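You operate a simulated robot arm through the tools that you are given. There is no shell and no other tool.

You run a simulated two-armed robot. Do the job below in one go: nothing can be reset, and whatever is moved stays where it is left.

Task
Rivet bracket one flush and lay it on the done mat.
Fine: use the press; wind to the mark for the word on its side; wind the press up before you draw the carriage out.

The check looks at the end state, three seconds after you hand in, the way a careful person would. Anything else that was tipped, shoved, dropped, spilled or broken makes it a failure.

Robot
Two 7-joint arms with fingered hands on one trunk that stands fixed in place. Base frame: the origin is at the foot of the trunk, x ahead of it, y to its left, z up; the work surface is at about z = 0.82. Units: m, rad, N and s.
The left shoulder is at [0.05, 0.214, 0.869], the right one opposite. With the tool pointing down near the work surface each hand reaches from about 0.38 to 0.88 m from the base axis, measured 20 degrees to its own side. Payload 3 kg a hand.
Tool frame (each hand has its own): the origin (TCP) lies between the finger pads and is the grasp point; the fingertips stand 0.026 m ahead of it; z points along the fingers, y is the line along which they close. Largest opening 0.132 m; the body of the gripper starts 0.073 m behind the TCP. The gripper is a hand of 3 fingers: y runs from the thumb to the fingers, the wrist lies at [0, 0, -0.229] in the tool frame, and closing takes about 1.5 s.
Orientation is told as [roll, pitch, yaw] about the base's x, y, z axes, in that order, counted from this pose: with the fingers straight down and closing along the base's y, the tool's x points along the base's -x, its y along +y and its z along -z.

Tools
- The arms move only by the tool drive_tool. It takes "left_commands", "right_commands" or both (then of equal length, played together; a hand with none holds still); each is a list of rows, each a list of 6 numbers: the shift along the base's x, y, z in cm, then the turn, a rotation vector about the base's x, y, z in rad. In form: [[x, y, z, wx, wy, wz], ...]. A call has 1 to 20 rows; each row is the pose to reach, as a shift and turn from the pose commanded when the call began. "left_hand" and "right_hand" are, for a hand that has rows, the finger opening in cm, from 0 to 13.2, set as the call begins (left out, the last holds). Each row takes 0.2 s and may step no farther than 0.05 m and 0.15 rad from the row before; otherwise, or with a gripper value out of range, the whole call is refused. A pose out of reach is approached as far as the arm can. The call stops where the force on the tool passes 80 N (or 10 N more than at its start, if that is more) or the arm is blocked; 0.2 s more then pass. The fingers move at their own pace (about 0.072 m/s each) and stop on an object; they squeeze with about 26 N. The grip force told is the motor's: it shows also when the fingers shut on nothing. Time passes only in rows, and 0.2 s behind the last, so rows that repeat a pose let the fingers close. The reply holds the time, the measured pose of the TCP, the force on the tool along the base axes, the opening and the grip force, in the units named above and with some noise, with the torque about the TCP (base axes, N m) and any sound that the robot's microphone picked up.
- Cameras (640 x 400 px; columns grow to the right, rows downward): "scene" is now at [0.0257, -0.0413, 1.5032]; the picture's right is [-0.47, -0.88, 0.00], its down [-0.56, 0.29, -0.78] and it looks along [0.69, -0.36, -0.63] (base axes); focal length 310 px, centre (320, 200). "left" rides on the left gripper at [-0.062, 0.003, -0.092] in its tool frame; the picture's right is [-0.05, -1.00, 0.00], its down [0.83, -0.04, -0.56] and it looks along [0.55, -0.03, 0.83] (tool axes); focal length 230 px, centre (320, 200). "right" rides on the right gripper at [0.062, 0.003, -0.092] in its tool frame; the picture's right is [-0.05, 1.00, 0.00], its down [-0.83, -0.04, -0.56] and it looks along [-0.55, -0.03, 0.83] (tool axes); focal length 230 px, centre (320, 200). There is no depth. A picture from a camera that has moved, and an enlarged one, comes with that camera's place and axes in the base frame and with its lens.
- snapshot(camera): a new picture of that camera. It takes no simulated time.
- finger_targets(finger1, finger2, thumb_bend, hand): sets how far each is bent, from 0 (flat) to 1 (curled in); at 0.3 the hand is open as for a grip, at 0.7 the pads meet at the TCP. One left out holds its place. A second passes; each finger stops where it meets its share of the squeeze, and holds until it gets a number again. A gripper value or a shape takes the hand back. It gives what a move gives, with no picture; readings hold the bend of each and the force on the fingers (four entries, about 0 where the hand has none), thumb and palm.
- hand_shape(shape, hand): the hand has 3 fingers and takes this shape, open, in about a second: jaw (thumb against the fingers, like two jaws); tri (thumb and two fingers); tip (a fingertip pinch); poke (one finger out to press); point (the index stretched); flat (the hand flat); cup (the hand cupped); fist (a fist). The gripper value then closes the fingers along that shape, each until it touches; the sizes above hold for jaw. It gives what a move gives, with no picture.
- pan_tilt(pan, tilt): turns the head with the scene camera to pan (to the left, within 1.501 rad either way) and tilt (down, from -0.506 to 1.204), counted from straight ahead of the robot. It gives what a move gives.
- zoom(camera, box): a new picture of the part [left, top, right, bottom] of that camera's present view, enlarged. It takes no simulated time.
- close_job(): hands the job in; it is judged then, once.

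Nothing tells you positions but the pictures and the camera data. Unless the task says otherwise, let go and move clear before handing in.

The tools are called after "Emit:" as name(argument=value, ...) on one line, values as JSON. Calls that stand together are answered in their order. drive_tool: Moves the arms, as the interface text tells. Its arguments: {"type":"object","properties":{"left_commands":{"type":"array"},"left_hand":{"type":"number"},"right_commands":{"type":"array"},"right_hand":{"type":"number"}},"required":[]} The other tools are called the same way: hand_shape (shape, hand) gives the hand a shape; finger_targets (finger1, finger2, thumb_bend, hand) moves the fingers one by one; pan_tilt (pan, tilt) turns the head that bears the scene camera; snapshot (camera) takes a picture; zoom (camera, box) takes an enlarged picture of a part of a camera's view; close_job () hands the job in.

At the start:

```text
time_s: 0.0
left_tool_pos: [0.4359, 0.014, 1.2563]
left_tcp_rot: [-0.001, -0.001, -0.386]
left_contact_force: [0.5, -0.3, -0.2]
left_moment: [0.0, -0.01, -0.04]
left_grip_width: 0.1319
left_grasp_force: 0.0
left_shape: jaw
left_bend: [0.3, 0.3, 0.3]
left_finger forces: [0.0, 0.0, 0.0, 0.0, 0.1, 0.0]
right_tool_pos: [0.3528, -0.3998, 1.2011]
right_tcp_rot: [0.0, 0.0, -0.388]
right_contact_force: [-0.5, -0.1, 0.0]
right_moment: [0.0, -0.02, 0.05]
right_grip_width: 0.1318
right_grasp_force: 0.0
right_shape: jaw
right_bend: [0.3, 0.3, 0.3]
right_finger forces: [0.1, 0.0, 0.0, 0.0, 0.2, 0.0]
head pan, tilt: [-0.489, 0.681]
```

scene: 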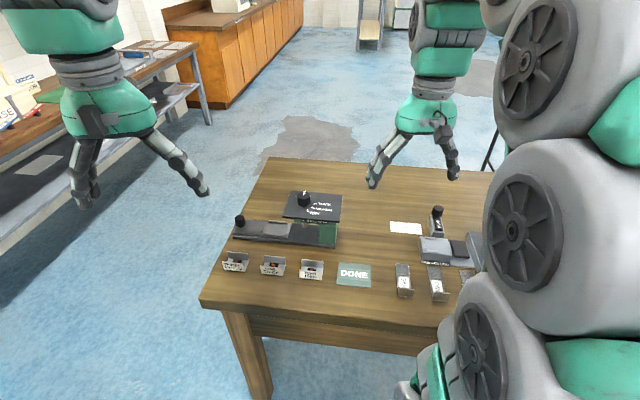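
right: 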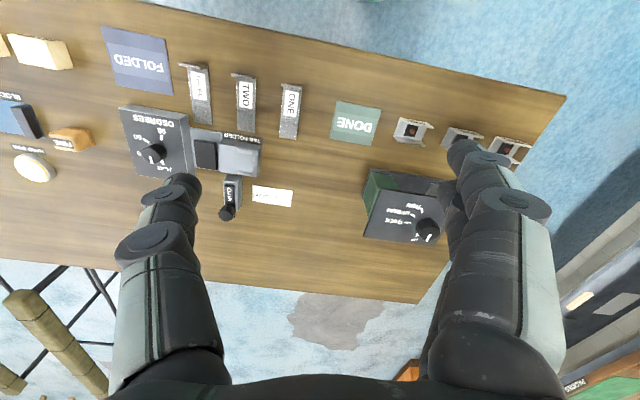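
left: 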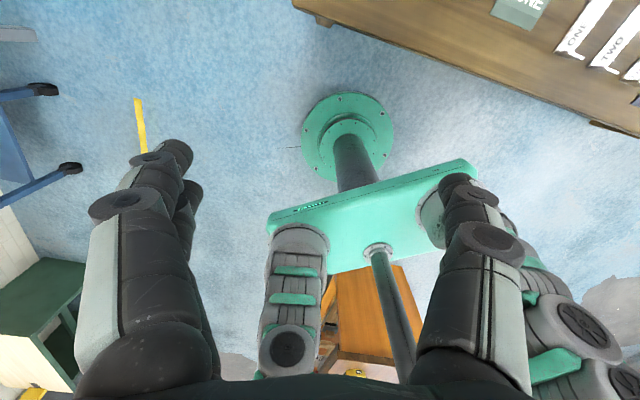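

I see a table with a dark press-like device on the left (a knob on a panel and a carriage with a handle), three brackets in front of it, and a green DONE mat; a folder station sits to the right. I'll enlarge the views before moving anything.

Emit:
zoom(camera="scene", box=[210, 180, 390, 292])

Emit:
zoom(camera="scene", box=[370, 190, 500, 310])

Emit:
zoom(camera="right", box=[320, 80, 560, 260])

Emit:
zoom(camera="right", box=[90, 20, 320, 230])

```text
3.56 times, centred on (300, 236) of scene
camera zoom: at [0.0257, -0.0413, 1.5032], right [-0.47, -0.88, 0.0], down [-0.56, 0.29, -0.78], along [0.69, -0.36, -0.63], focal length 1102 px, centre (391, 72)
```

zoom: 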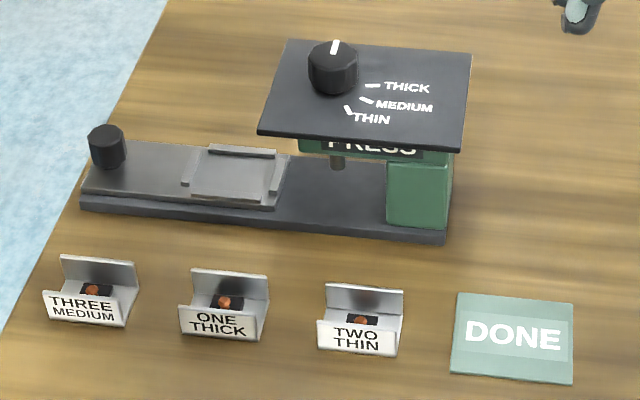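

```text
3.33 times, centred on (435, 250) of scene
camera zoom: at [0.0257, -0.0413, 1.5032], right [-0.47, -0.88, 0.0], down [-0.56, 0.29, -0.78], along [0.69, -0.36, -0.63], focal length 1033 px, centre (-63, 33)
```

zoom: 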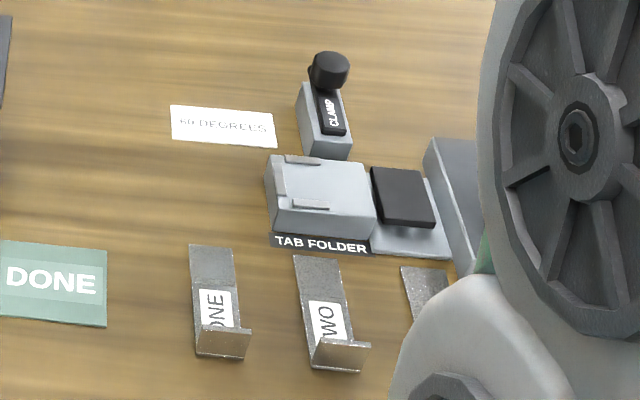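

```text
2.22 times, centred on (440, 170) of right
camera zoom: at [0.2969, -0.3746, 1.2914], right [0.43, 0.91, 0.0], down [0.75, -0.35, 0.56], along [0.5, -0.24, -0.83], focal length 511 px, centre (53, 267)
```

zoom: 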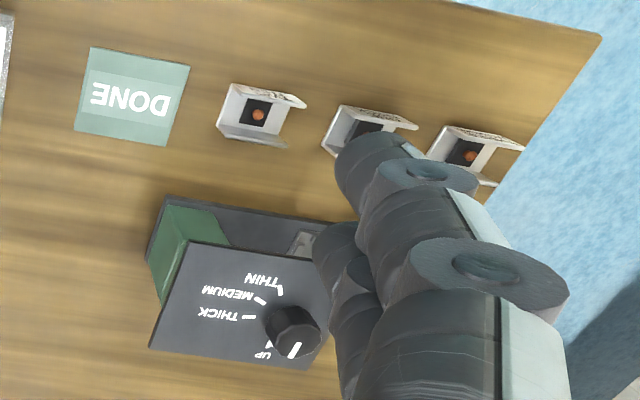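

```text
1.90 times, centred on (205, 125) of right
camera zoom: at [0.2969, -0.3746, 1.2914], right [0.43, 0.91, 0.0], down [0.75, -0.35, 0.56], along [0.5, -0.24, -0.83], focal length 438 px, centre (539, 343)
```

zoom: 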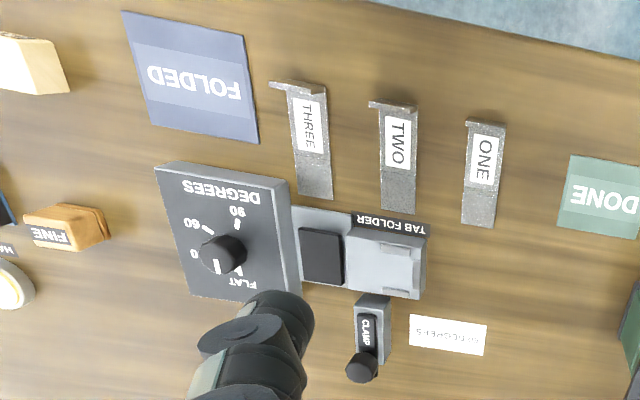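

The press has a knob (UP / THICK / MEDIUM / THIN), a carriage with a nest and a handle post, and bracket ONE says THICK on its side, about (0.56, -0.18). I'll move the left arm away and bring the right wrist camera over the press for a close look.

Emit:
drive_tool(left_commands=[[0, 4, 0, 0, 0, 0], [0, 8, 0, 0, 0, 0], [0, 12, 0, 0, 0, 0], [0, 16, 0, 0, 0, 0], [0, 20, 0, 0, 0, 0], [0, 24, 0, 0, 0, 0], [0, 24, 0, 0, 0, 0], [0, 24, 0, 0, 0, 0]], right_commands=[[0, 0, 0, 0, 0, 0], [0, 0, 0, 0, 0, 0], [1.35, 3.87, -1.5, 0, 0, 0], [2.7, 7.74, -3, 0, 0, 0], [4.05, 11.6, -4.5, 0, 0, 0], [5.4, 15.5, -6, 0, 0, 0], [6.75, 19.3, -7.5, 0, 0, 0], [8.1, 23.2, -9.1, 0, 0, 0]])

Emit:
snapshot(camera="right")

Emit:
snapshot(camera="scene")

```text
time_s: 1.8
left_tool_pos: [0.4356, 0.254, 1.2566]
left_tcp_rot: [0.0, 0.001, -0.388]
left_contact_force: [-0.7, -0.5, -0.8]
left_moment: [0.01, 0.02, -0.01]
left_grip_width: 0.1318
left_grasp_force: 0.1
left_shape: jaw
left_bend: [0.3, 0.3, 0.3]
left_finger forces: [0.1, 0.0, 0.1, 0.0, 0.0, 0.0]
right_tool_pos: [0.4333, -0.1682, 1.1089]
right_tcp_rot: [0.001, -0.002, -0.388]
right_contact_force: [-0.2, -0.4, 0.6]
right_moment: [0.02, 0.03, 0.03]
right_grip_width: 0.1318
right_grasp_force: 0.1
right_shape: jaw
right_bend: [0.3, 0.3, 0.3]
right_finger forces: [0.0, 0.1, 0.0, 0.0, 0.1, 0.1]
head pan, tilt: [-0.489, 0.681]
```

```text
taken
camera right: at [0.3781, -0.1426, 1.1999], right [0.43, 0.9, 0.0], down [0.75, -0.35, 0.56], along [0.5, -0.24, -0.83], focal length 230 px, centre (320, 200)
```

right: 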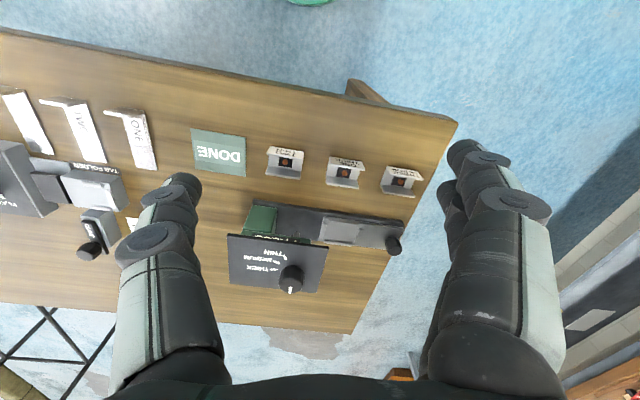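

```text
taken
```

scene: 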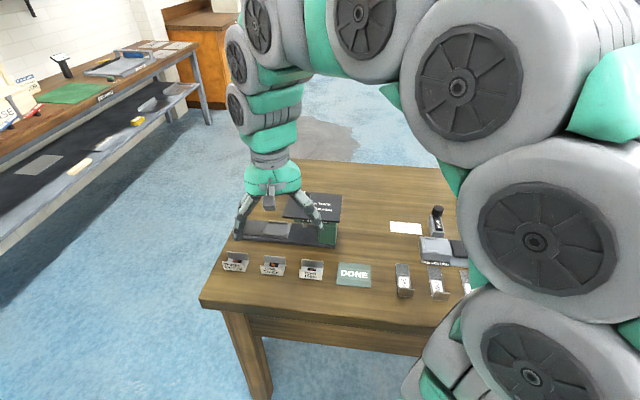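

Emit:
zoom(camera="right", box=[220, 130, 440, 310])

Emit:
zoom(camera="right", box=[310, 140, 430, 260])

Emit:
zoom(camera="right", box=[220, 220, 340, 310])

```text
2.22 times, centred on (330, 220) of right
camera zoom: at [0.3781, -0.1426, 1.1999], right [0.43, 0.9, 0.0], down [0.75, -0.35, 0.56], along [0.5, -0.24, -0.83], focal length 511 px, centre (298, 156)
```

zoom: 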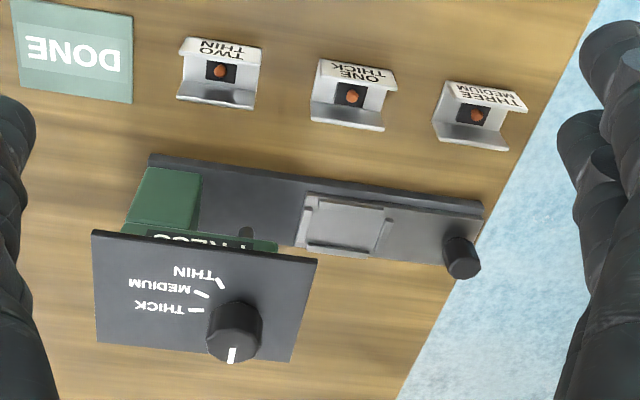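

```text
3.33 times, centred on (370, 200) of right
camera zoom: at [0.3781, -0.1426, 1.1999], right [0.43, 0.9, 0.0], down [0.75, -0.35, 0.56], along [0.5, -0.24, -0.83], focal length 767 px, centre (153, 200)
```

zoom: 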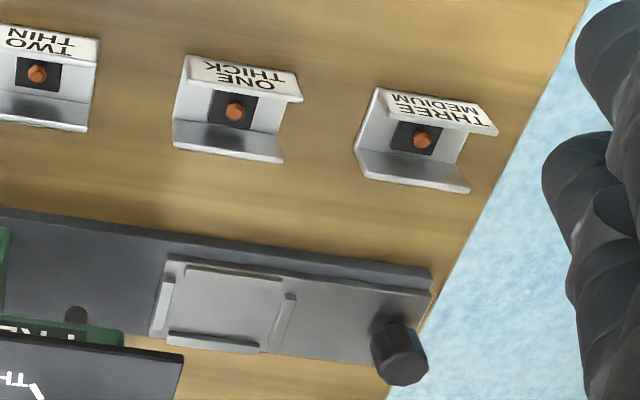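

```text
4.44 times, centred on (280, 265) of right
camera zoom: at [0.3781, -0.1426, 1.1999], right [0.43, 0.9, 0.0], down [0.75, -0.35, 0.56], along [0.5, -0.24, -0.83], focal length 1022 px, centre (498, -89)
```

zoom: 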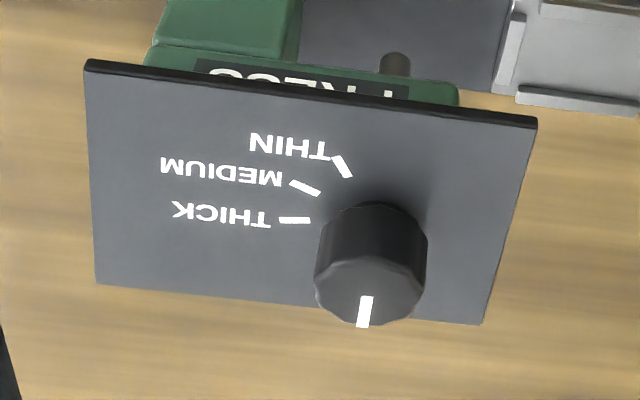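

Bracket ONE (THICK) is a U-channel about 6 by 4 cm at (0.564, -0.182), the table row runs at about 55° in the base frame, and the nest lies near (0.675, -0.236). I'll turn the right hand to line up with the table (yaw about +0.96) and look again from closer.

Emit:
drive_tool(right_commands=[[1, -1.6, -0.5, 0, 0, 0.135], [2, -3.2, -1, 0, 0, 0.27], [3.1, -4.8, -1.5, 0, 0, 0.405], [4.2, -6.4, -2, 0, 0, 0.54], [5.2, -8, -2.5, 0, 0, 0.675], [6.2, -9.6, -3, 0, 0, 0.81], [7.3, -11.2, -3.5, 0, 0, 0.945], [8.3, -12.8, -4, 0, 0, 1.08], [9.4, -14.4, -4.5, 0, 0, 1.215], [10.4, -16, -4.9, 0, 0, 1.348]])

Emit:
snapshot(camera="right")

Emit:
snapshot(camera="scene")

```text
time_s: 4.0
left_tool_pos: [0.4369, 0.2547, 1.2574]
left_tcp_rot: [0.0, -0.001, -0.388]
left_contact_force: [-0.6, -0.3, 0.4]
left_moment: [-0.01, -0.01, 0.01]
left_grip_width: 0.1317
left_grasp_force: 0.0
left_shape: jaw
left_bend: [0.3, 0.3, 0.3]
left_finger forces: [0.1, 0.0, 0.1, 0.0, 0.0, 0.0]
right_tool_pos: [0.5373, -0.3275, 1.0604]
right_tcp_rot: [0.003, 0.002, 0.963]
right_contact_force: [0.3, 0.0, -0.8]
right_moment: [-0.01, -0.01, -0.02]
right_grip_width: 0.1319
right_grasp_force: 0.0
right_shape: jaw
right_bend: [0.3, 0.3, 0.3]
right_finger forces: [0.1, 0.1, 0.0, 0.0, 0.0, 0.0]
head pan, tilt: [-0.489, 0.681]
```

```text
taken
camera right: at [0.5001, -0.3772, 1.1515], right [-0.79, 0.61, 0.0], down [0.51, 0.66, 0.55], along [0.34, 0.44, -0.83], focal length 230 px, centre (320, 200)
```

right: 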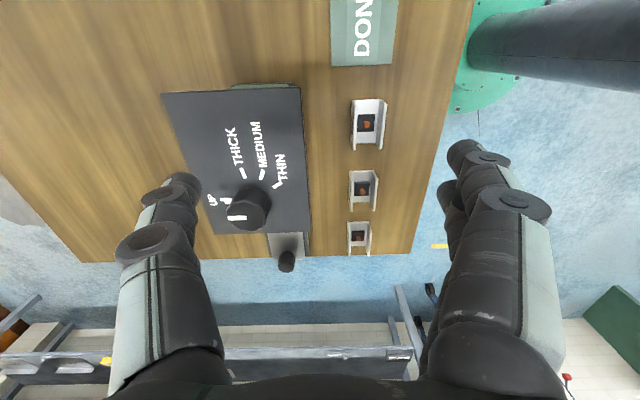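

```text
taken
```

scene: 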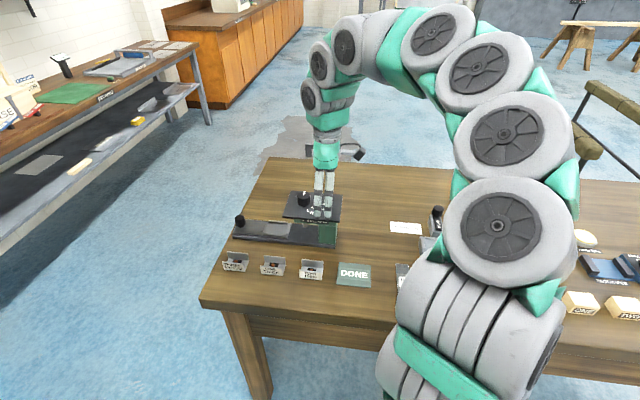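

Emit:
zoom(camera="right", box=[160, 80, 320, 280])

Emit:
zoom(camera="right", box=[320, 80, 420, 270])

Emit:
zoom(camera="scene", box=[225, 180, 345, 290])

```text
2.00 times, centred on (240, 180) of right
camera zoom: at [0.5001, -0.3772, 1.1515], right [-0.79, 0.61, 0.0], down [0.51, 0.66, 0.55], along [0.34, 0.44, -0.83], focal length 460 px, centre (480, 240)
```

zoom: 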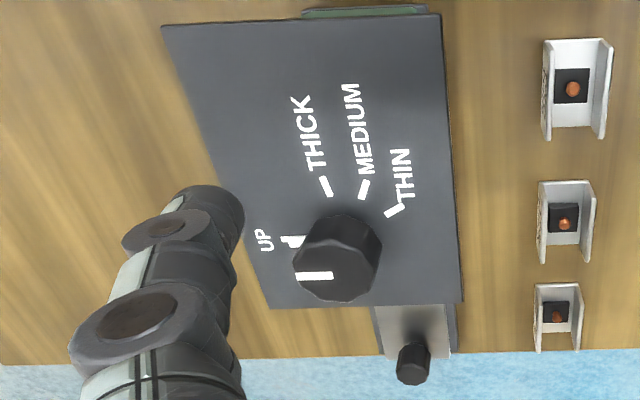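

```text
2.11 times, centred on (370, 175) of right
camera zoom: at [0.5001, -0.3772, 1.1515], right [-0.79, 0.61, 0.0], down [0.51, 0.66, 0.55], along [0.34, 0.44, -0.83], focal length 484 px, centre (215, 253)
```

zoom: 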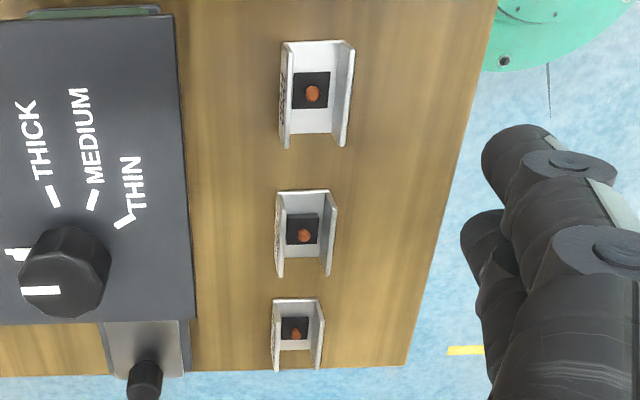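

```text
3.64 times, centred on (285, 235) of scene
camera zoom: at [0.0257, -0.0413, 1.5032], right [-0.47, -0.88, 0.0], down [-0.56, 0.29, -0.78], along [0.69, -0.36, -0.63], focal length 1127 px, centre (447, 73)
```

zoom: 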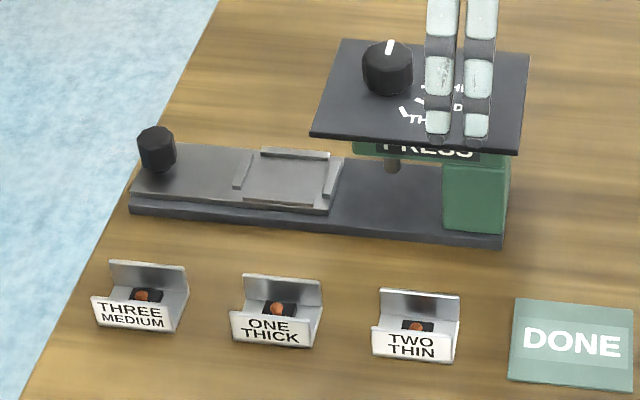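

The knob's axis looks to be near (0.64, -0.315), with its panel at z≈0.944 and its top at about 0.977; it points at UP and THICK lies about 80° clockwise. Next I'll look straight down on the nest from above.

Emit:
drive_tool(right_commands=[[3.4, 2.2, 0, 0, 0, 0], [6.9, 4.4, 0, 0, 0, 0], [10.4, 6.7, -1.5, 0, 0, 0], [13.8, 8.9, -3, 0, 0, 0], [13.8, 8.9, -3, 0, 0, 0]])

Emit:
snapshot(camera="right")

Emit:
zoom(camera="right", box=[200, 20, 440, 220])

```text
time_s: 5.2
left_tool_pos: [0.4356, 0.2536, 1.2556]
left_tcp_rot: [0.0, -0.001, -0.388]
left_contact_force: [0.9, 0.7, -0.1]
left_moment: [0.0, 0.01, -0.03]
left_grip_width: 0.1323
left_grasp_force: 0.0
left_shape: jaw
left_bend: [0.3, 0.3, 0.3]
left_finger forces: [0.0, 0.1, 0.1, 0.1, 0.1, 0.0]
right_tool_pos: [0.675, -0.239, 1.0296]
right_tcp_rot: [0.0, 0.0, 0.96]
right_contact_force: [-0.3, 0.5, 0.5]
right_moment: [-0.01, 0.01, 0.0]
right_grip_width: 0.132
right_grasp_force: 0.2
right_shape: jaw
right_bend: [0.3, 0.3, 0.3]
right_finger forces: [0.0, 0.0, 0.1, 0.1, 0.1, 0.1]
head pan, tilt: [-0.489, 0.681]
```

```text
taken
camera right: at [0.6383, -0.2881, 1.1215], right [-0.79, 0.61, 0.0], down [0.51, 0.66, 0.56], along [0.34, 0.44, -0.83], focal length 230 px, centre (320, 200)
```

right: 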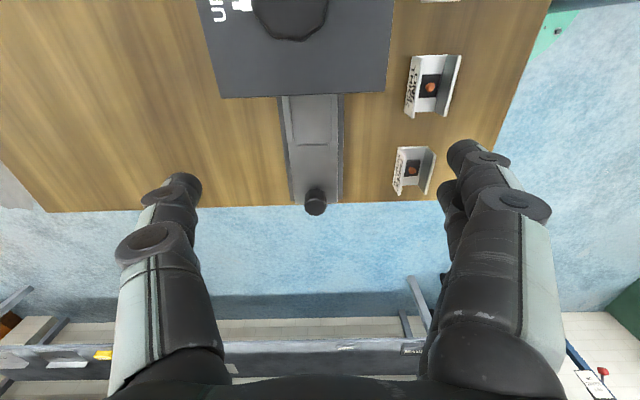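

```text
2.00 times, centred on (320, 120) of right
camera zoom: at [0.6383, -0.2881, 1.1215], right [-0.79, 0.61, 0.0], down [0.51, 0.66, 0.56], along [0.34, 0.44, -0.83], focal length 460 px, centre (320, 360)
```

zoom: 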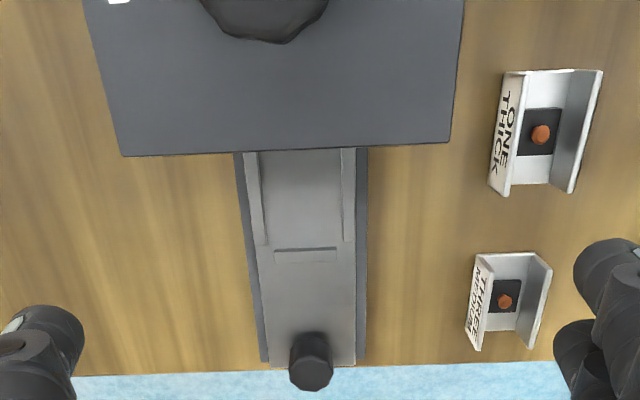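

Emit:
zoom(camera="right", box=[260, 85, 370, 225])

Emit:
zoom(camera="right", box=[380, 40, 480, 210])

Emit:
zoom(camera="scene", box=[230, 200, 310, 250])

```text
2.86 times, centred on (315, 155) of right
camera zoom: at [0.6383, -0.2881, 1.1215], right [-0.79, 0.61, 0.0], down [0.51, 0.66, 0.56], along [0.34, 0.44, -0.83], focal length 657 px, centre (334, 329)
```

zoom: 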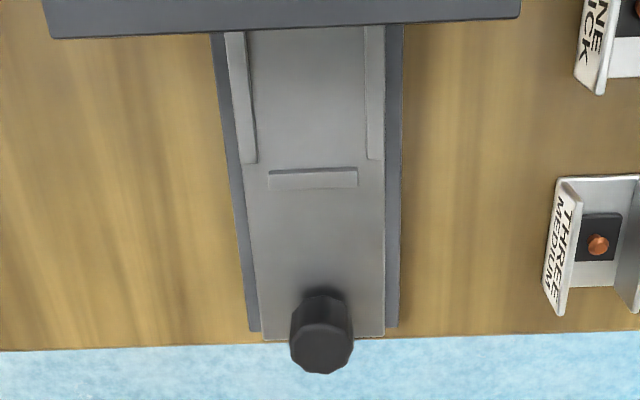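

```text
2.35 times, centred on (430, 125) of right
camera zoom: at [0.6383, -0.2881, 1.1215], right [-0.79, 0.61, 0.0], down [0.51, 0.66, 0.56], along [0.34, 0.44, -0.83], focal length 541 px, centre (61, 376)
```

zoom: 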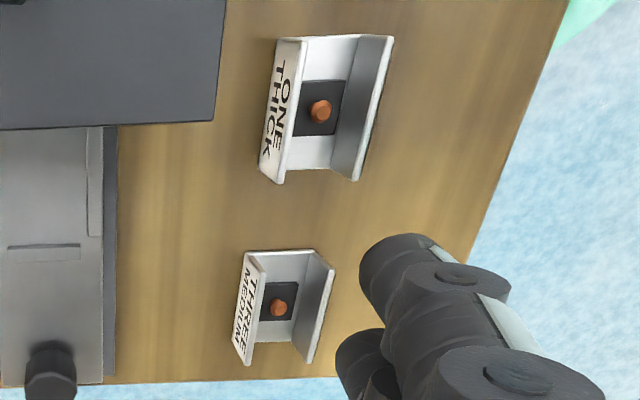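

```text
8.00 times, centred on (270, 225) of scene
camera zoom: at [0.0257, -0.0413, 1.5032], right [-0.47, -0.88, 0.0], down [-0.56, 0.29, -0.78], along [0.69, -0.36, -0.63], focal length 2479 px, centre (720, 0)
```

zoom: 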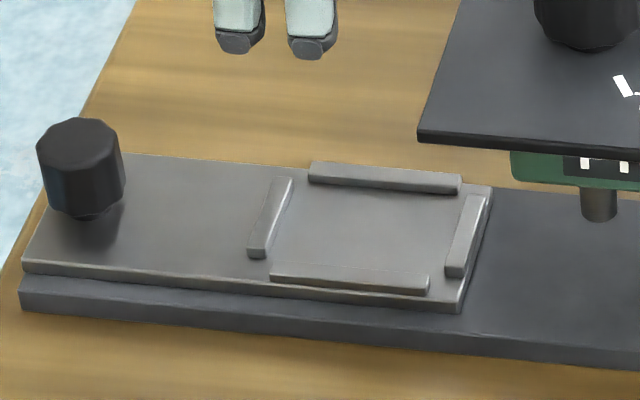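

The nest is a four-railed pocket centred near (0.692, -0.241) with its floor at z≈0.833, and it is in line with the ram axis; its clearance is about 3-5 mm a side. I'll check how bulky the hand is before planning the approach near the panel.

Emit:
snapshot(camera="scene")

Emit:
zoom(camera="scene", box=[210, 80, 350, 230])

Emit:
zoom(camera="left", box=[0, 0, 640, 400])

```text
taken
```

scene: 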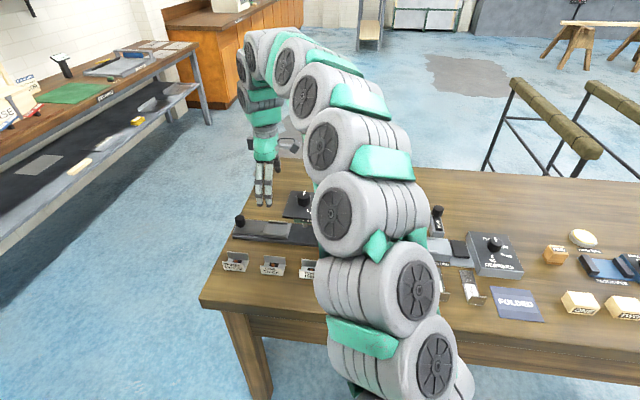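

```text
2.67 times, centred on (280, 155) of scene
camera zoom: at [0.0257, -0.0413, 1.5032], right [-0.47, -0.88, 0.0], down [-0.56, 0.29, -0.78], along [0.69, -0.36, -0.63], focal length 826 px, centre (427, 320)
```

zoom: 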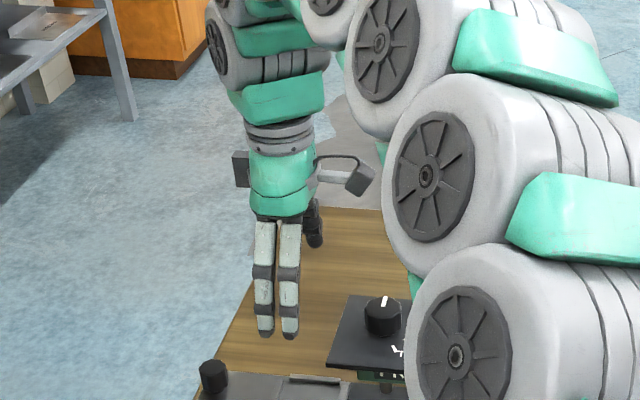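

```text
1.00 times, centred on (320, 200) of left (not enlarged: the box is as wide or as high as the picture)
camera zoom: at [0.4934, 0.2334, 1.3488], right [-0.33, -0.94, 0.0], down [-0.79, 0.27, 0.56], along [-0.52, 0.18, -0.83], focal length 230 px, centre (320, 200)
```

zoom: 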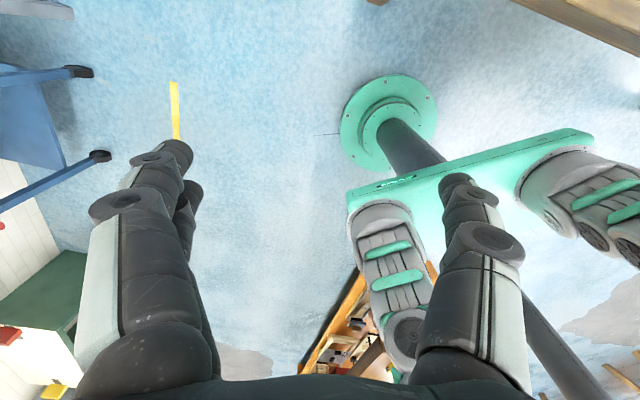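

The camera sits on an arm on the hand's -e1 side and would foul the panel at the nest if the hand were upright, so I'll lean the wrist 0.3 rad toward the handle end. I'll hover tilted over bracket ONE at about (0.567, -0.178), half open, and check the alignment.

Emit:
drive_tool(right_commands=[[-2.7, 1.5, 0, -0.0614, 0.043, 0], [-5.4, 3.0, -2, -0.1228, 0.086, 0], [-8.1, 4.6, -4.5, -0.1843, 0.129, 0], [-10.8, 6.1, -7, -0.2457, 0.1722, 0], [-10.8, 6.1, -7, -0.2457, 0.1722, 0]], right_hand=7.5)

Emit:
snapshot(camera="right")

Emit:
snapshot(camera="scene")

Emit:
zoom(camera="scene", box=[210, 180, 350, 290])

```text
time_s: 6.4
left_tool_pos: [0.4366, 0.2536, 1.2562]
left_tcp_rot: [-0.001, 0.0, -0.388]
left_contact_force: [0.2, -0.8, 0.2]
left_moment: [-0.04, 0.03, -0.01]
left_grip_width: 0.132
left_grasp_force: 0.0
left_shape: jaw
left_bend: [0.3, 0.3, 0.3]
left_finger forces: [0.0, 0.0, 0.0, 0.0, 0.0, 0.1]
right_tool_pos: [0.5661, -0.1779, 0.9595]
right_tcp_rot: [-0.001, 0.3, 0.958]
right_contact_force: [-0.3, -0.3, 0.4]
right_moment: [-0.01, 0.02, -0.04]
right_grip_width: 0.0756
right_grasp_force: 0.0
right_shape: jaw
right_bend: [0.72, 0.72, 0.7]
right_finger forces: [0.0, 0.0, 0.0, 0.0, 0.1, 0.1]
head pan, tilt: [-0.489, 0.681]
```

```text
taken
camera right: at [0.5468, -0.2018, 1.0644], right [-0.79, 0.61, -0.02], down [0.58, 0.76, 0.28], along [0.19, 0.22, -0.96], focal length 230 px, centre (320, 200)
```

right: 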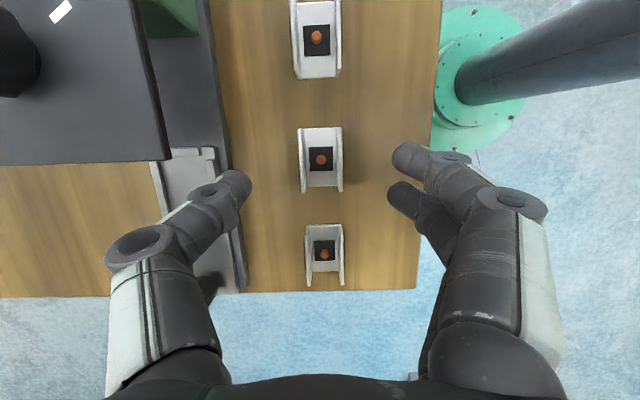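

```text
taken
```

scene: 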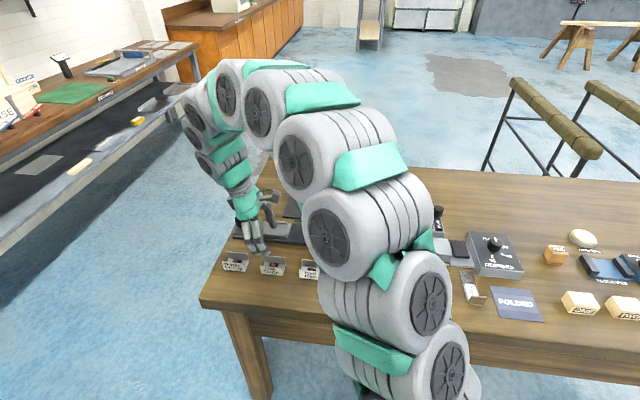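

```text
3.64 times, centred on (280, 235) of scene
camera zoom: at [0.0257, -0.0413, 1.5032], right [-0.47, -0.88, 0.0], down [-0.56, 0.29, -0.78], along [0.69, -0.36, -0.63], focal length 1127 px, centre (466, 73)
```

zoom: 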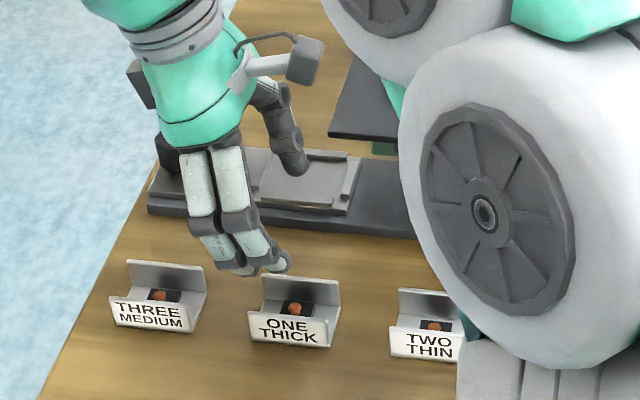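

Bracket ONE is centred between the thumb and fingers, with about 1.5 cm of room each side. I'll come straight down to TCP z≈0.86 and then look before closing.

Emit:
drive_tool(right_commands=[[0.12, -0.09, -3, 0, 0, 0], [0.12, -0.09, -6, 0, 0, 0], [0.12, -0.09, -8.5, 0, 0, 0], [0.12, -0.09, -9.9, 0, 0, 0], [0.12, -0.09, -9.9, 0, 0, 0]])

Emit:
snapshot(camera="right")

Emit:
zoom(camera="scene", box=[210, 190, 350, 290])

```text
time_s: 7.6
left_tool_pos: [0.4353, 0.2538, 1.2574]
left_tcp_rot: [0.0, 0.001, -0.387]
left_contact_force: [0.3, -0.1, 1.0]
left_moment: [-0.02, -0.03, -0.02]
left_grip_width: 0.1319
left_grasp_force: 0.0
left_shape: jaw
left_bend: [0.3, 0.3, 0.3]
left_finger forces: [0.0, 0.0, 0.1, 0.0, 0.0, 0.0]
right_tool_pos: [0.5687, -0.1778, 0.8602]
right_tcp_rot: [0.001, 0.3, 0.961]
right_contact_force: [0.1, 0.3, -0.1]
right_moment: [0.0, -0.01, 0.0]
right_grip_width: 0.0757
right_grasp_force: 0.1
right_shape: jaw
right_bend: [0.72, 0.72, 0.7]
right_finger forces: [0.0, 0.1, 0.0, 0.0, 0.0, 0.0]
head pan, tilt: [-0.489, 0.681]
```

```text
taken
camera right: at [0.5482, -0.2034, 0.9659], right [-0.79, 0.61, -0.01], down [0.58, 0.76, 0.28], along [0.19, 0.22, -0.96], focal length 230 px, centre (320, 200)
```

right: 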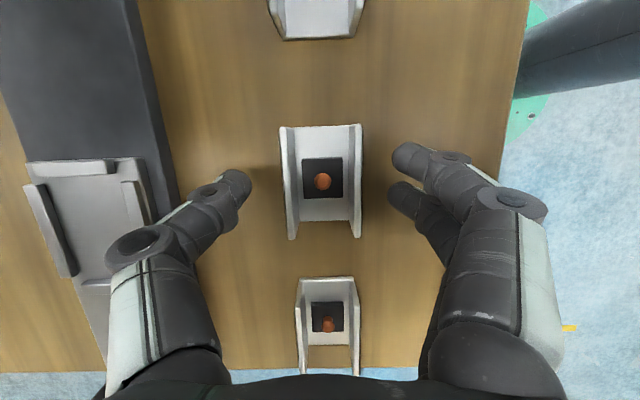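

```text
4.00 times, centred on (280, 240) of scene
camera zoom: at [0.0257, -0.0413, 1.5032], right [-0.47, -0.88, 0.0], down [-0.56, 0.29, -0.78], along [0.69, -0.36, -0.63], focal length 1240 px, centre (480, 40)
```

zoom: 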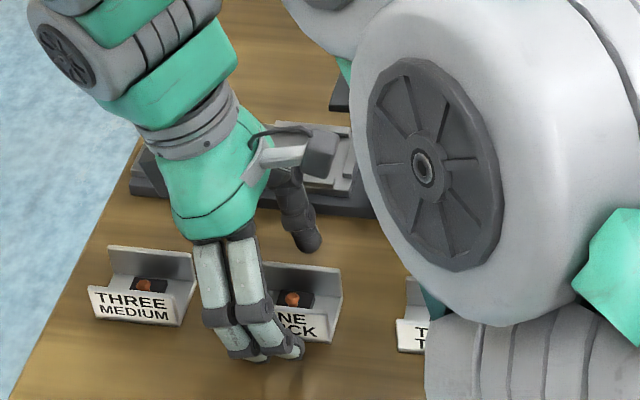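

The bracket sits squarely between the two fingers and the thumb, so I'll close on its walls.

Emit:
drive_tool(right_commands=[[0, 0, 0, 0, 0, 0], [0, 0, 0, 0, 0, 0], [0, 0, 0, 0, 0, 0], [0, 0, 0, 0, 0, 0], [0, 0, 0, 0, 0, 0], [0, 0, 0, 0, 0, 0], [0, 0, 0, 0, 0, 0], [0, 0, 0, 0, 0, 0]], right_hand=2.5)

Emit:
snapshot(camera="right")

Emit:
zoom(camera="scene", box=[210, 190, 350, 290])

```text
time_s: 9.4
left_tool_pos: [0.4364, 0.2536, 1.2567]
left_tcp_rot: [-0.002, 0.0, -0.387]
left_contact_force: [0.3, 0.5, 0.2]
left_moment: [0.03, 0.0, 0.04]
left_grip_width: 0.1317
left_grasp_force: 0.2
left_shape: jaw
left_bend: [0.3, 0.3, 0.3]
left_finger forces: [0.0, 0.0, 0.0, 0.1, 0.0, 0.0]
right_tool_pos: [0.5682, -0.1776, 0.8596]
right_tcp_rot: [-0.001, 0.3, 0.961]
right_contact_force: [-0.1, 0.0, 0.1]
right_moment: [0.04, 0.01, 0.02]
right_grip_width: 0.0336
right_grasp_force: 25.7
right_shape: jaw
right_bend: [0.73, 0.73, 0.7]
right_finger forces: [11.8, 11.9, 0.0, 0.0, 23.5, 0.0]
head pan, tilt: [-0.489, 0.681]
```

```text
taken
camera right: at [0.5484, -0.2033, 0.9661], right [-0.79, 0.61, -0.01], down [0.58, 0.76, 0.28], along [0.19, 0.22, -0.96], focal length 230 px, centre (320, 200)
```

right: 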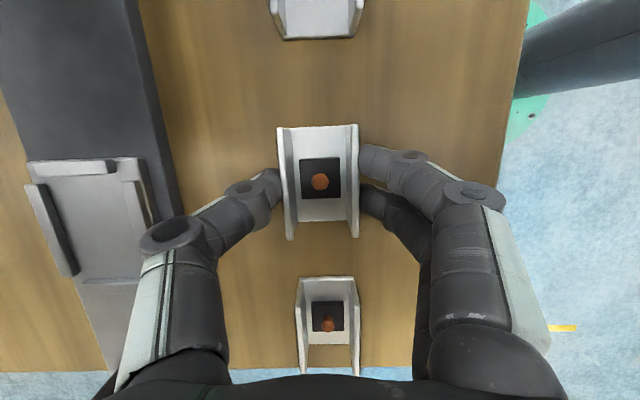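

```text
4.00 times, centred on (280, 240) of scene
camera zoom: at [0.0257, -0.0413, 1.5032], right [-0.47, -0.88, 0.0], down [-0.56, 0.29, -0.78], along [0.69, -0.36, -0.63], focal length 1240 px, centre (480, 40)
```

zoom: 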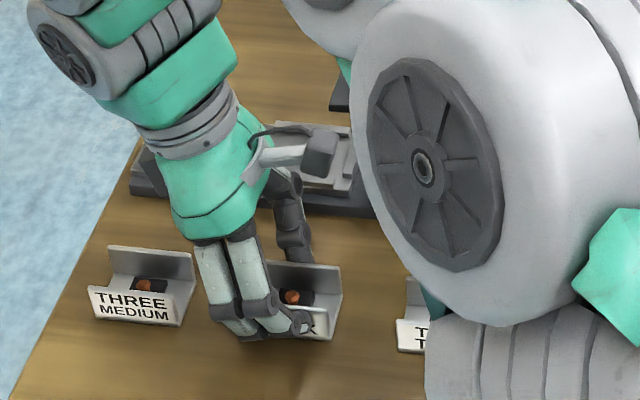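

The grip holds at about 24 N with both fingers and the thumb loaded. I'll lift straight up and check the bracket in the hand.

Emit:
drive_tool(right_commands=[[0, 0, 1.5, 0, 0, 0], [0, 0, 4, 0, 0, 0], [0, 0, 7, 0, 0, 0], [0, 0, 10, 0, 0, 0], [0, 0, 10, 0, 0, 0]])

Emit:
snapshot(camera="right")

Emit:
zoom(camera="scene", box=[210, 170, 350, 290])

```text
time_s: 10.6
left_tool_pos: [0.435, 0.2531, 1.2577]
left_tcp_rot: [0.0, -0.001, -0.387]
left_contact_force: [-0.9, 0.2, -0.2]
left_moment: [-0.03, -0.01, -0.01]
left_grip_width: 0.1319
left_grasp_force: 0.1
left_shape: jaw
left_bend: [0.3, 0.3, 0.3]
left_finger forces: [0.0, 0.0, 0.0, 0.0, 0.0, 0.0]
right_tool_pos: [0.5672, -0.1795, 0.9602]
right_tcp_rot: [0.002, 0.302, 0.959]
right_contact_force: [0.3, 0.4, -1.4]
right_moment: [-0.02, 0.02, 0.02]
right_grip_width: 0.0335
right_grasp_force: 25.7
right_shape: jaw
right_bend: [0.73, 0.73, 0.7]
right_finger forces: [11.8, 11.8, 0.0, 0.0, 23.6, 0.0]
head pan, tilt: [-0.489, 0.681]
```

```text
taken
camera right: at [0.548, -0.2042, 1.0663], right [-0.79, 0.61, -0.01], down [0.58, 0.76, 0.28], along [0.19, 0.22, -0.96], focal length 230 px, centre (320, 200)
```

right: 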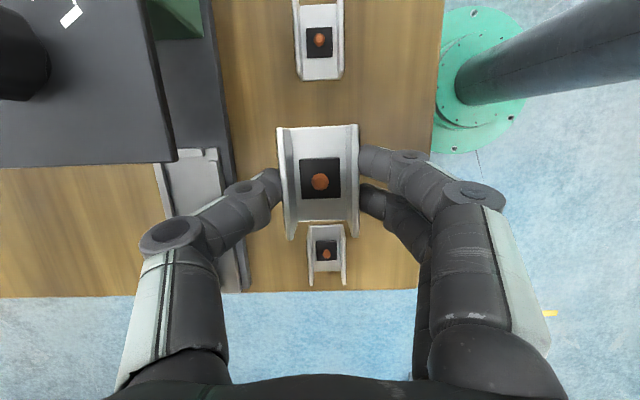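

```text
3.33 times, centred on (280, 230) of scene
camera zoom: at [0.0257, -0.0413, 1.5032], right [-0.47, -0.88, 0.0], down [-0.56, 0.29, -0.78], along [0.69, -0.36, -0.63], focal length 1033 px, centre (453, 100)
```

zoom: 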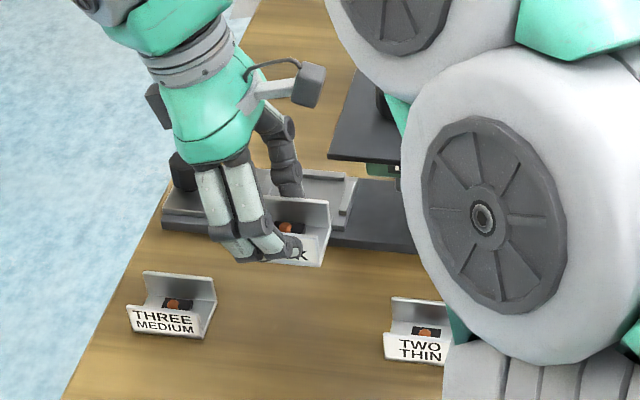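

The bracket came up level and stayed put in the hand, its centre about 5 mm off the TCP along the row. I'll carry it out past the panel edge, then hover about 3 cm above the nest.

Emit:
drive_tool(right_commands=[[1.72, 2.46, 0, 0, 0, 0], [4.5, 0.5, 0, 0, 0, 0], [7.3, -1.5, 0, 0, 0, 0], [10.1, -3.4, 0, 0, 0, 0], [12.94, -5.4, -2, 0, 0, 0], [12.94, -5.4, -5, 0, 0, 0], [12.94, -5.4, -5, 0, 0, 0]])

Emit:
snapshot(camera="right")

Emit:
zoom(camera="scene", box=[220, 170, 330, 250])

Emit:
snapshot(camera="scene")

```text
time_s: 12.2
left_tool_pos: [0.4361, 0.2541, 1.2571]
left_tcp_rot: [0.0, 0.001, -0.389]
left_contact_force: [-0.2, 0.1, -1.2]
left_moment: [0.01, -0.02, -0.01]
left_grip_width: 0.1317
left_grasp_force: 0.2
left_shape: jaw
left_bend: [0.3, 0.3, 0.3]
left_finger forces: [0.1, 0.0, 0.0, 0.0, 0.0, 0.0]
right_tool_pos: [0.6977, -0.2329, 0.9102]
right_tcp_rot: [0.0, 0.3, 0.961]
right_contact_force: [0.4, -0.4, -0.8]
right_moment: [0.02, 0.02, 0.01]
right_grip_width: 0.034
right_grasp_force: 26.0
right_shape: jaw
right_bend: [0.73, 0.73, 0.7]
right_finger forces: [11.8, 12.0, 0.1, 0.0, 23.7, 0.0]
head pan, tilt: [-0.489, 0.681]
```

```text
taken
camera right: at [0.6775, -0.2577, 1.0155], right [-0.79, 0.61, -0.01], down [0.58, 0.76, 0.28], along [0.19, 0.22, -0.96], focal length 230 px, centre (320, 200)
```

right: 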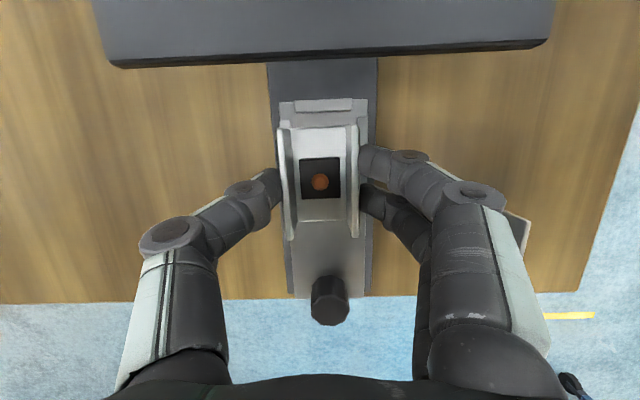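

```text
5.00 times, centred on (275, 210) of scene
camera zoom: at [0.0257, -0.0413, 1.5032], right [-0.47, -0.88, 0.0], down [-0.56, 0.29, -0.78], along [0.69, -0.36, -0.63], focal length 1549 px, centre (545, 150)
```

zoom: 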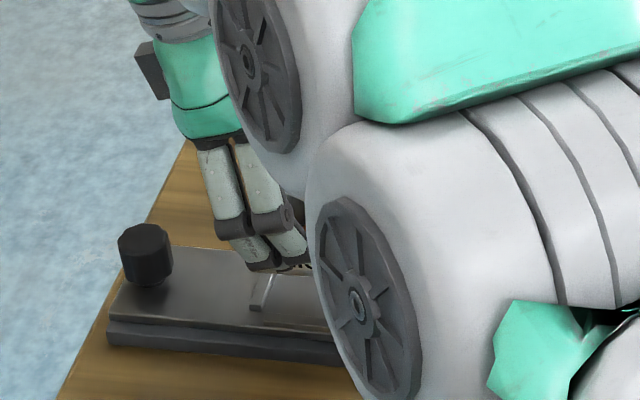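

```text
taken
```

scene: 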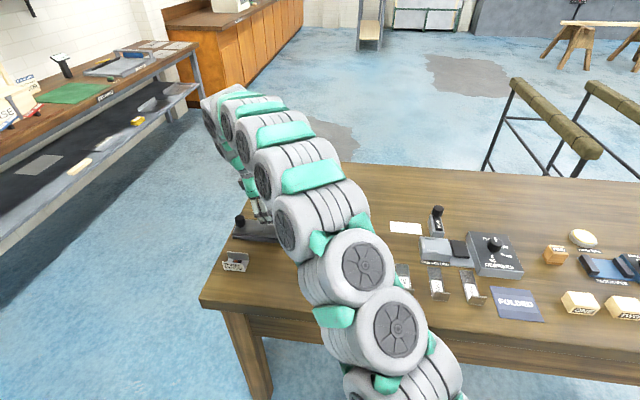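

Emit:
zoom(camera="right", box=[240, 50, 400, 170])

Emit:
zoom(camera="right", box=[240, 180, 400, 330])

```text
3.33 times, centred on (320, 110) of right
camera zoom: at [0.6775, -0.2577, 1.0155], right [-0.79, 0.61, -0.01], down [0.58, 0.76, 0.28], along [0.19, 0.22, -0.96], focal length 767 px, centre (320, 500)
```

zoom: 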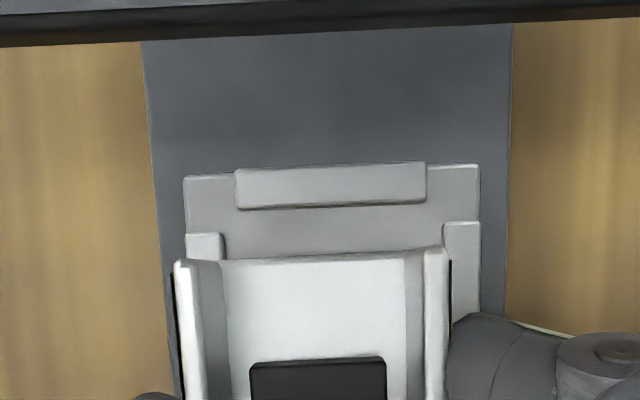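

```text
2.67 times, centred on (320, 255) of right
camera zoom: at [0.6775, -0.2577, 1.0155], right [-0.79, 0.61, -0.01], down [0.58, 0.76, 0.28], along [0.19, 0.22, -0.96], focal length 614 px, centre (320, 53)
```

zoom: 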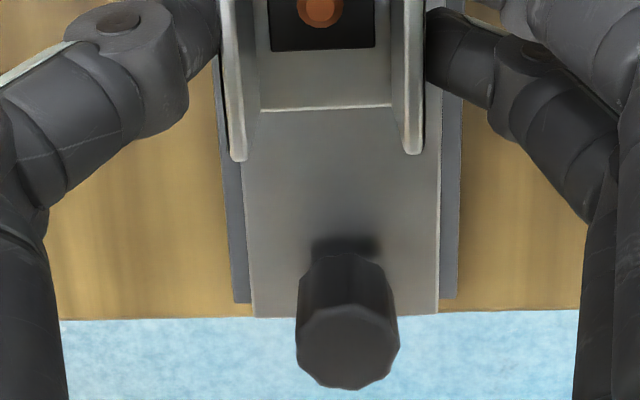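

In this view the bracket needs to go about 3.3 mm toward me and 5 mm toward the press to be centred over the pocket. I'll make that correction and lower to just above the pocket floor.

Emit:
drive_tool(right_commands=[[-0.56, -0.22, 0, 0, 0, 0], [-0.56, -0.22, -1, 0, 0, 0], [-0.56, -0.22, -2, 0, 0, 0], [-0.56, -0.22, -2.6, 0, 0, 0], [-0.56, -0.22, -2.6, 0, 0, 0]])

Emit:
zoom(camera="right", box=[240, 80, 400, 250])

Emit:
zoom(camera="scene", box=[220, 180, 320, 250])

```text
time_s: 13.4
left_tool_pos: [0.4354, 0.2535, 1.2562]
left_tcp_rot: [0.0, -0.001, -0.387]
left_contact_force: [0.5, -0.1, 0.0]
left_moment: [0.03, 0.0, 0.0]
left_grip_width: 0.1319
left_grasp_force: 0.1
left_shape: jaw
left_bend: [0.3, 0.3, 0.3]
left_finger forces: [0.0, 0.0, 0.0, 0.0, 0.0, 0.0]
right_tool_pos: [0.6921, -0.2364, 0.8849]
right_tcp_rot: [0.0, 0.3, 0.962]
right_contact_force: [-0.2, -0.3, -1.3]
right_moment: [0.01, -0.01, 0.02]
right_grip_width: 0.0336
right_grasp_force: 25.8
right_shape: jaw
right_bend: [0.73, 0.73, 0.7]
right_finger forces: [11.9, 11.7, 0.1, 0.0, 23.8, 0.1]
head pan, tilt: [-0.489, 0.681]
```

```text
2.35 times, centred on (320, 165) of right
camera zoom: at [0.6722, -0.2599, 0.9906], right [-0.79, 0.61, -0.02], down [0.58, 0.76, 0.28], along [0.19, 0.22, -0.96], focal length 541 px, centre (320, 282)
```

zoom: 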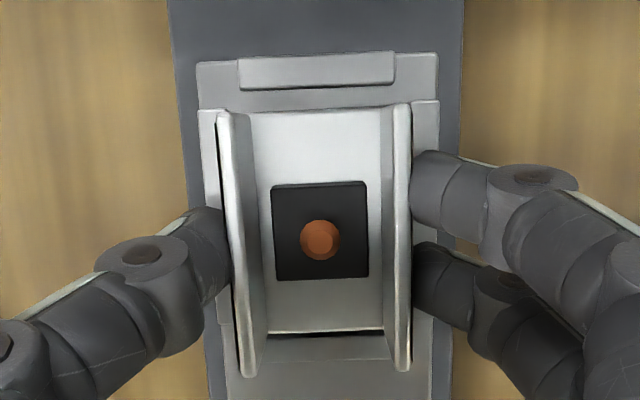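

```text
5.71 times, centred on (270, 215) of scene
camera zoom: at [0.0257, -0.0413, 1.5032], right [-0.47, -0.88, 0.0], down [-0.56, 0.29, -0.78], along [0.69, -0.36, -0.63], focal length 1771 px, centre (606, 114)
```

zoom: 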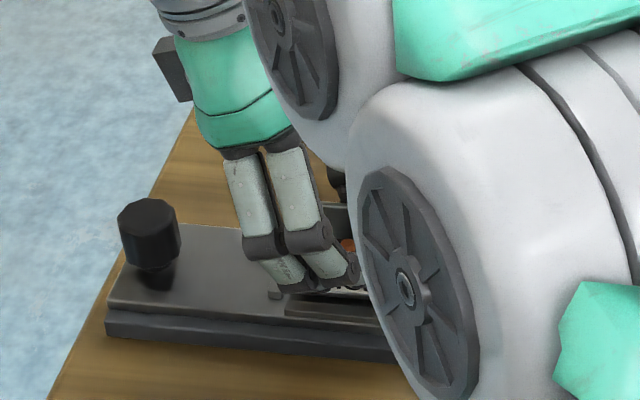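

The bracket is now centred over the pocket with even gaps. I'll lower the last centimetre gently and watch the force.

Emit:
drive_tool(right_commands=[[0, 0, -0.4, 0, 0, 0], [0, 0, -0.8, 0, 0, 0], [0, 0, -0.8, 0, 0, 0]])

Emit:
zoom(camera="right", box=[240, 80, 400, 250])

```text
time_s: 14.2
left_tool_pos: [0.4353, 0.2552, 1.2563]
left_tcp_rot: [-0.001, 0.001, -0.387]
left_contact_force: [-0.3, 1.1, 0.2]
left_moment: [0.0, 0.03, 0.03]
left_grip_width: 0.132
left_grasp_force: 0.0
left_shape: jaw
left_bend: [0.3, 0.3, 0.3]
left_finger forces: [0.1, 0.0, 0.0, 0.0, 0.0, 0.1]
right_tool_pos: [0.692, -0.2359, 0.8793]
right_tcp_rot: [-0.002, 0.3, 0.961]
right_contact_force: [-1.3, -0.5, 26.4]
right_moment: [-0.05, 0.15, 0.04]
right_grip_width: 0.0352
right_grasp_force: 26.4
right_shape: jaw
right_bend: [0.74, 0.74, 0.71]
right_finger forces: [15.3, 15.2, 0.1, 0.1, 29.7, 0.0]
head pan, tilt: [-0.489, 0.681]
```

```text
2.35 times, centred on (320, 165) of right
camera zoom: at [0.6721, -0.26, 0.9839], right [-0.79, 0.61, -0.02], down [0.58, 0.76, 0.29], along [0.19, 0.22, -0.96], focal length 541 px, centre (320, 282)
```

zoom: 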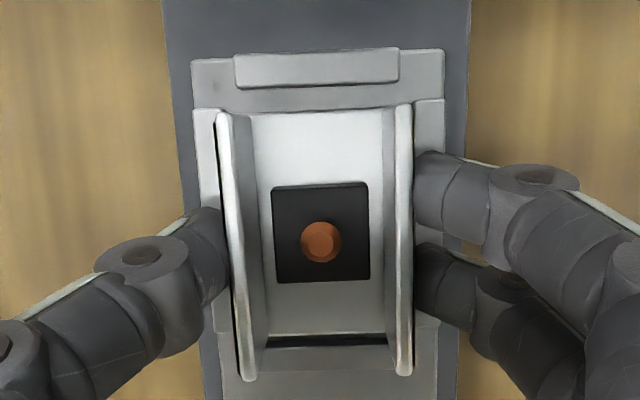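

Contact at 26 N with the bracket inside all four rails, so it is resting on the pocket floor (z≈0.839). I'll relieve the push, open, and back straight up.

Emit:
drive_tool(right_commands=[[0, 0, 0.2, 0, 0, 0], [0, 0, 0.2, 0, 0, 0], [0, 0, 0.2, 0, 0, 0], [0, 0, 0.2, 0, 0, 0], [0, 0, 0.2, 0, 0, 0], [0, 0, 0.2, 0, 0, 0]], right_hand=6.5)

Emit:
snapshot(camera="right")

```text
time_s: 15.6
left_tool_pos: [0.4358, 0.253, 1.2562]
left_tcp_rot: [-0.001, 0.0, -0.388]
left_contact_force: [-0.7, 0.1, -0.2]
left_moment: [0.01, -0.01, 0.01]
left_grip_width: 0.1318
left_grasp_force: 0.2
left_shape: jaw
left_bend: [0.3, 0.3, 0.3]
left_finger forces: [0.1, 0.1, 0.1, 0.0, 0.1, 0.0]
right_tool_pos: [0.6916, -0.2361, 0.8789]
right_tcp_rot: [0.0, 0.299, 0.963]
right_contact_force: [-0.7, 0.4, 0.1]
right_moment: [0.0, 0.03, -0.02]
right_grip_width: 0.0645
right_grasp_force: 0.0
right_shape: jaw
right_bend: [0.73, 0.73, 0.7]
right_finger forces: [0.0, 0.0, 0.1, 0.1, 0.0, 0.0]
head pan, tilt: [-0.489, 0.681]
```

```text
taken
camera right: at [0.6723, -0.26, 0.9846], right [-0.79, 0.61, -0.01], down [0.58, 0.76, 0.28], along [0.19, 0.22, -0.96], focal length 230 px, centre (320, 200)
```

right: 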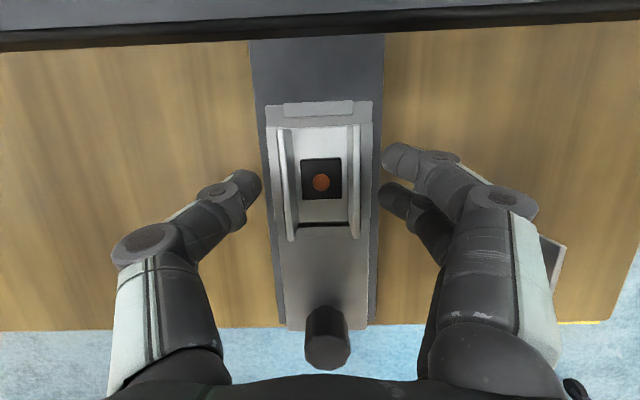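

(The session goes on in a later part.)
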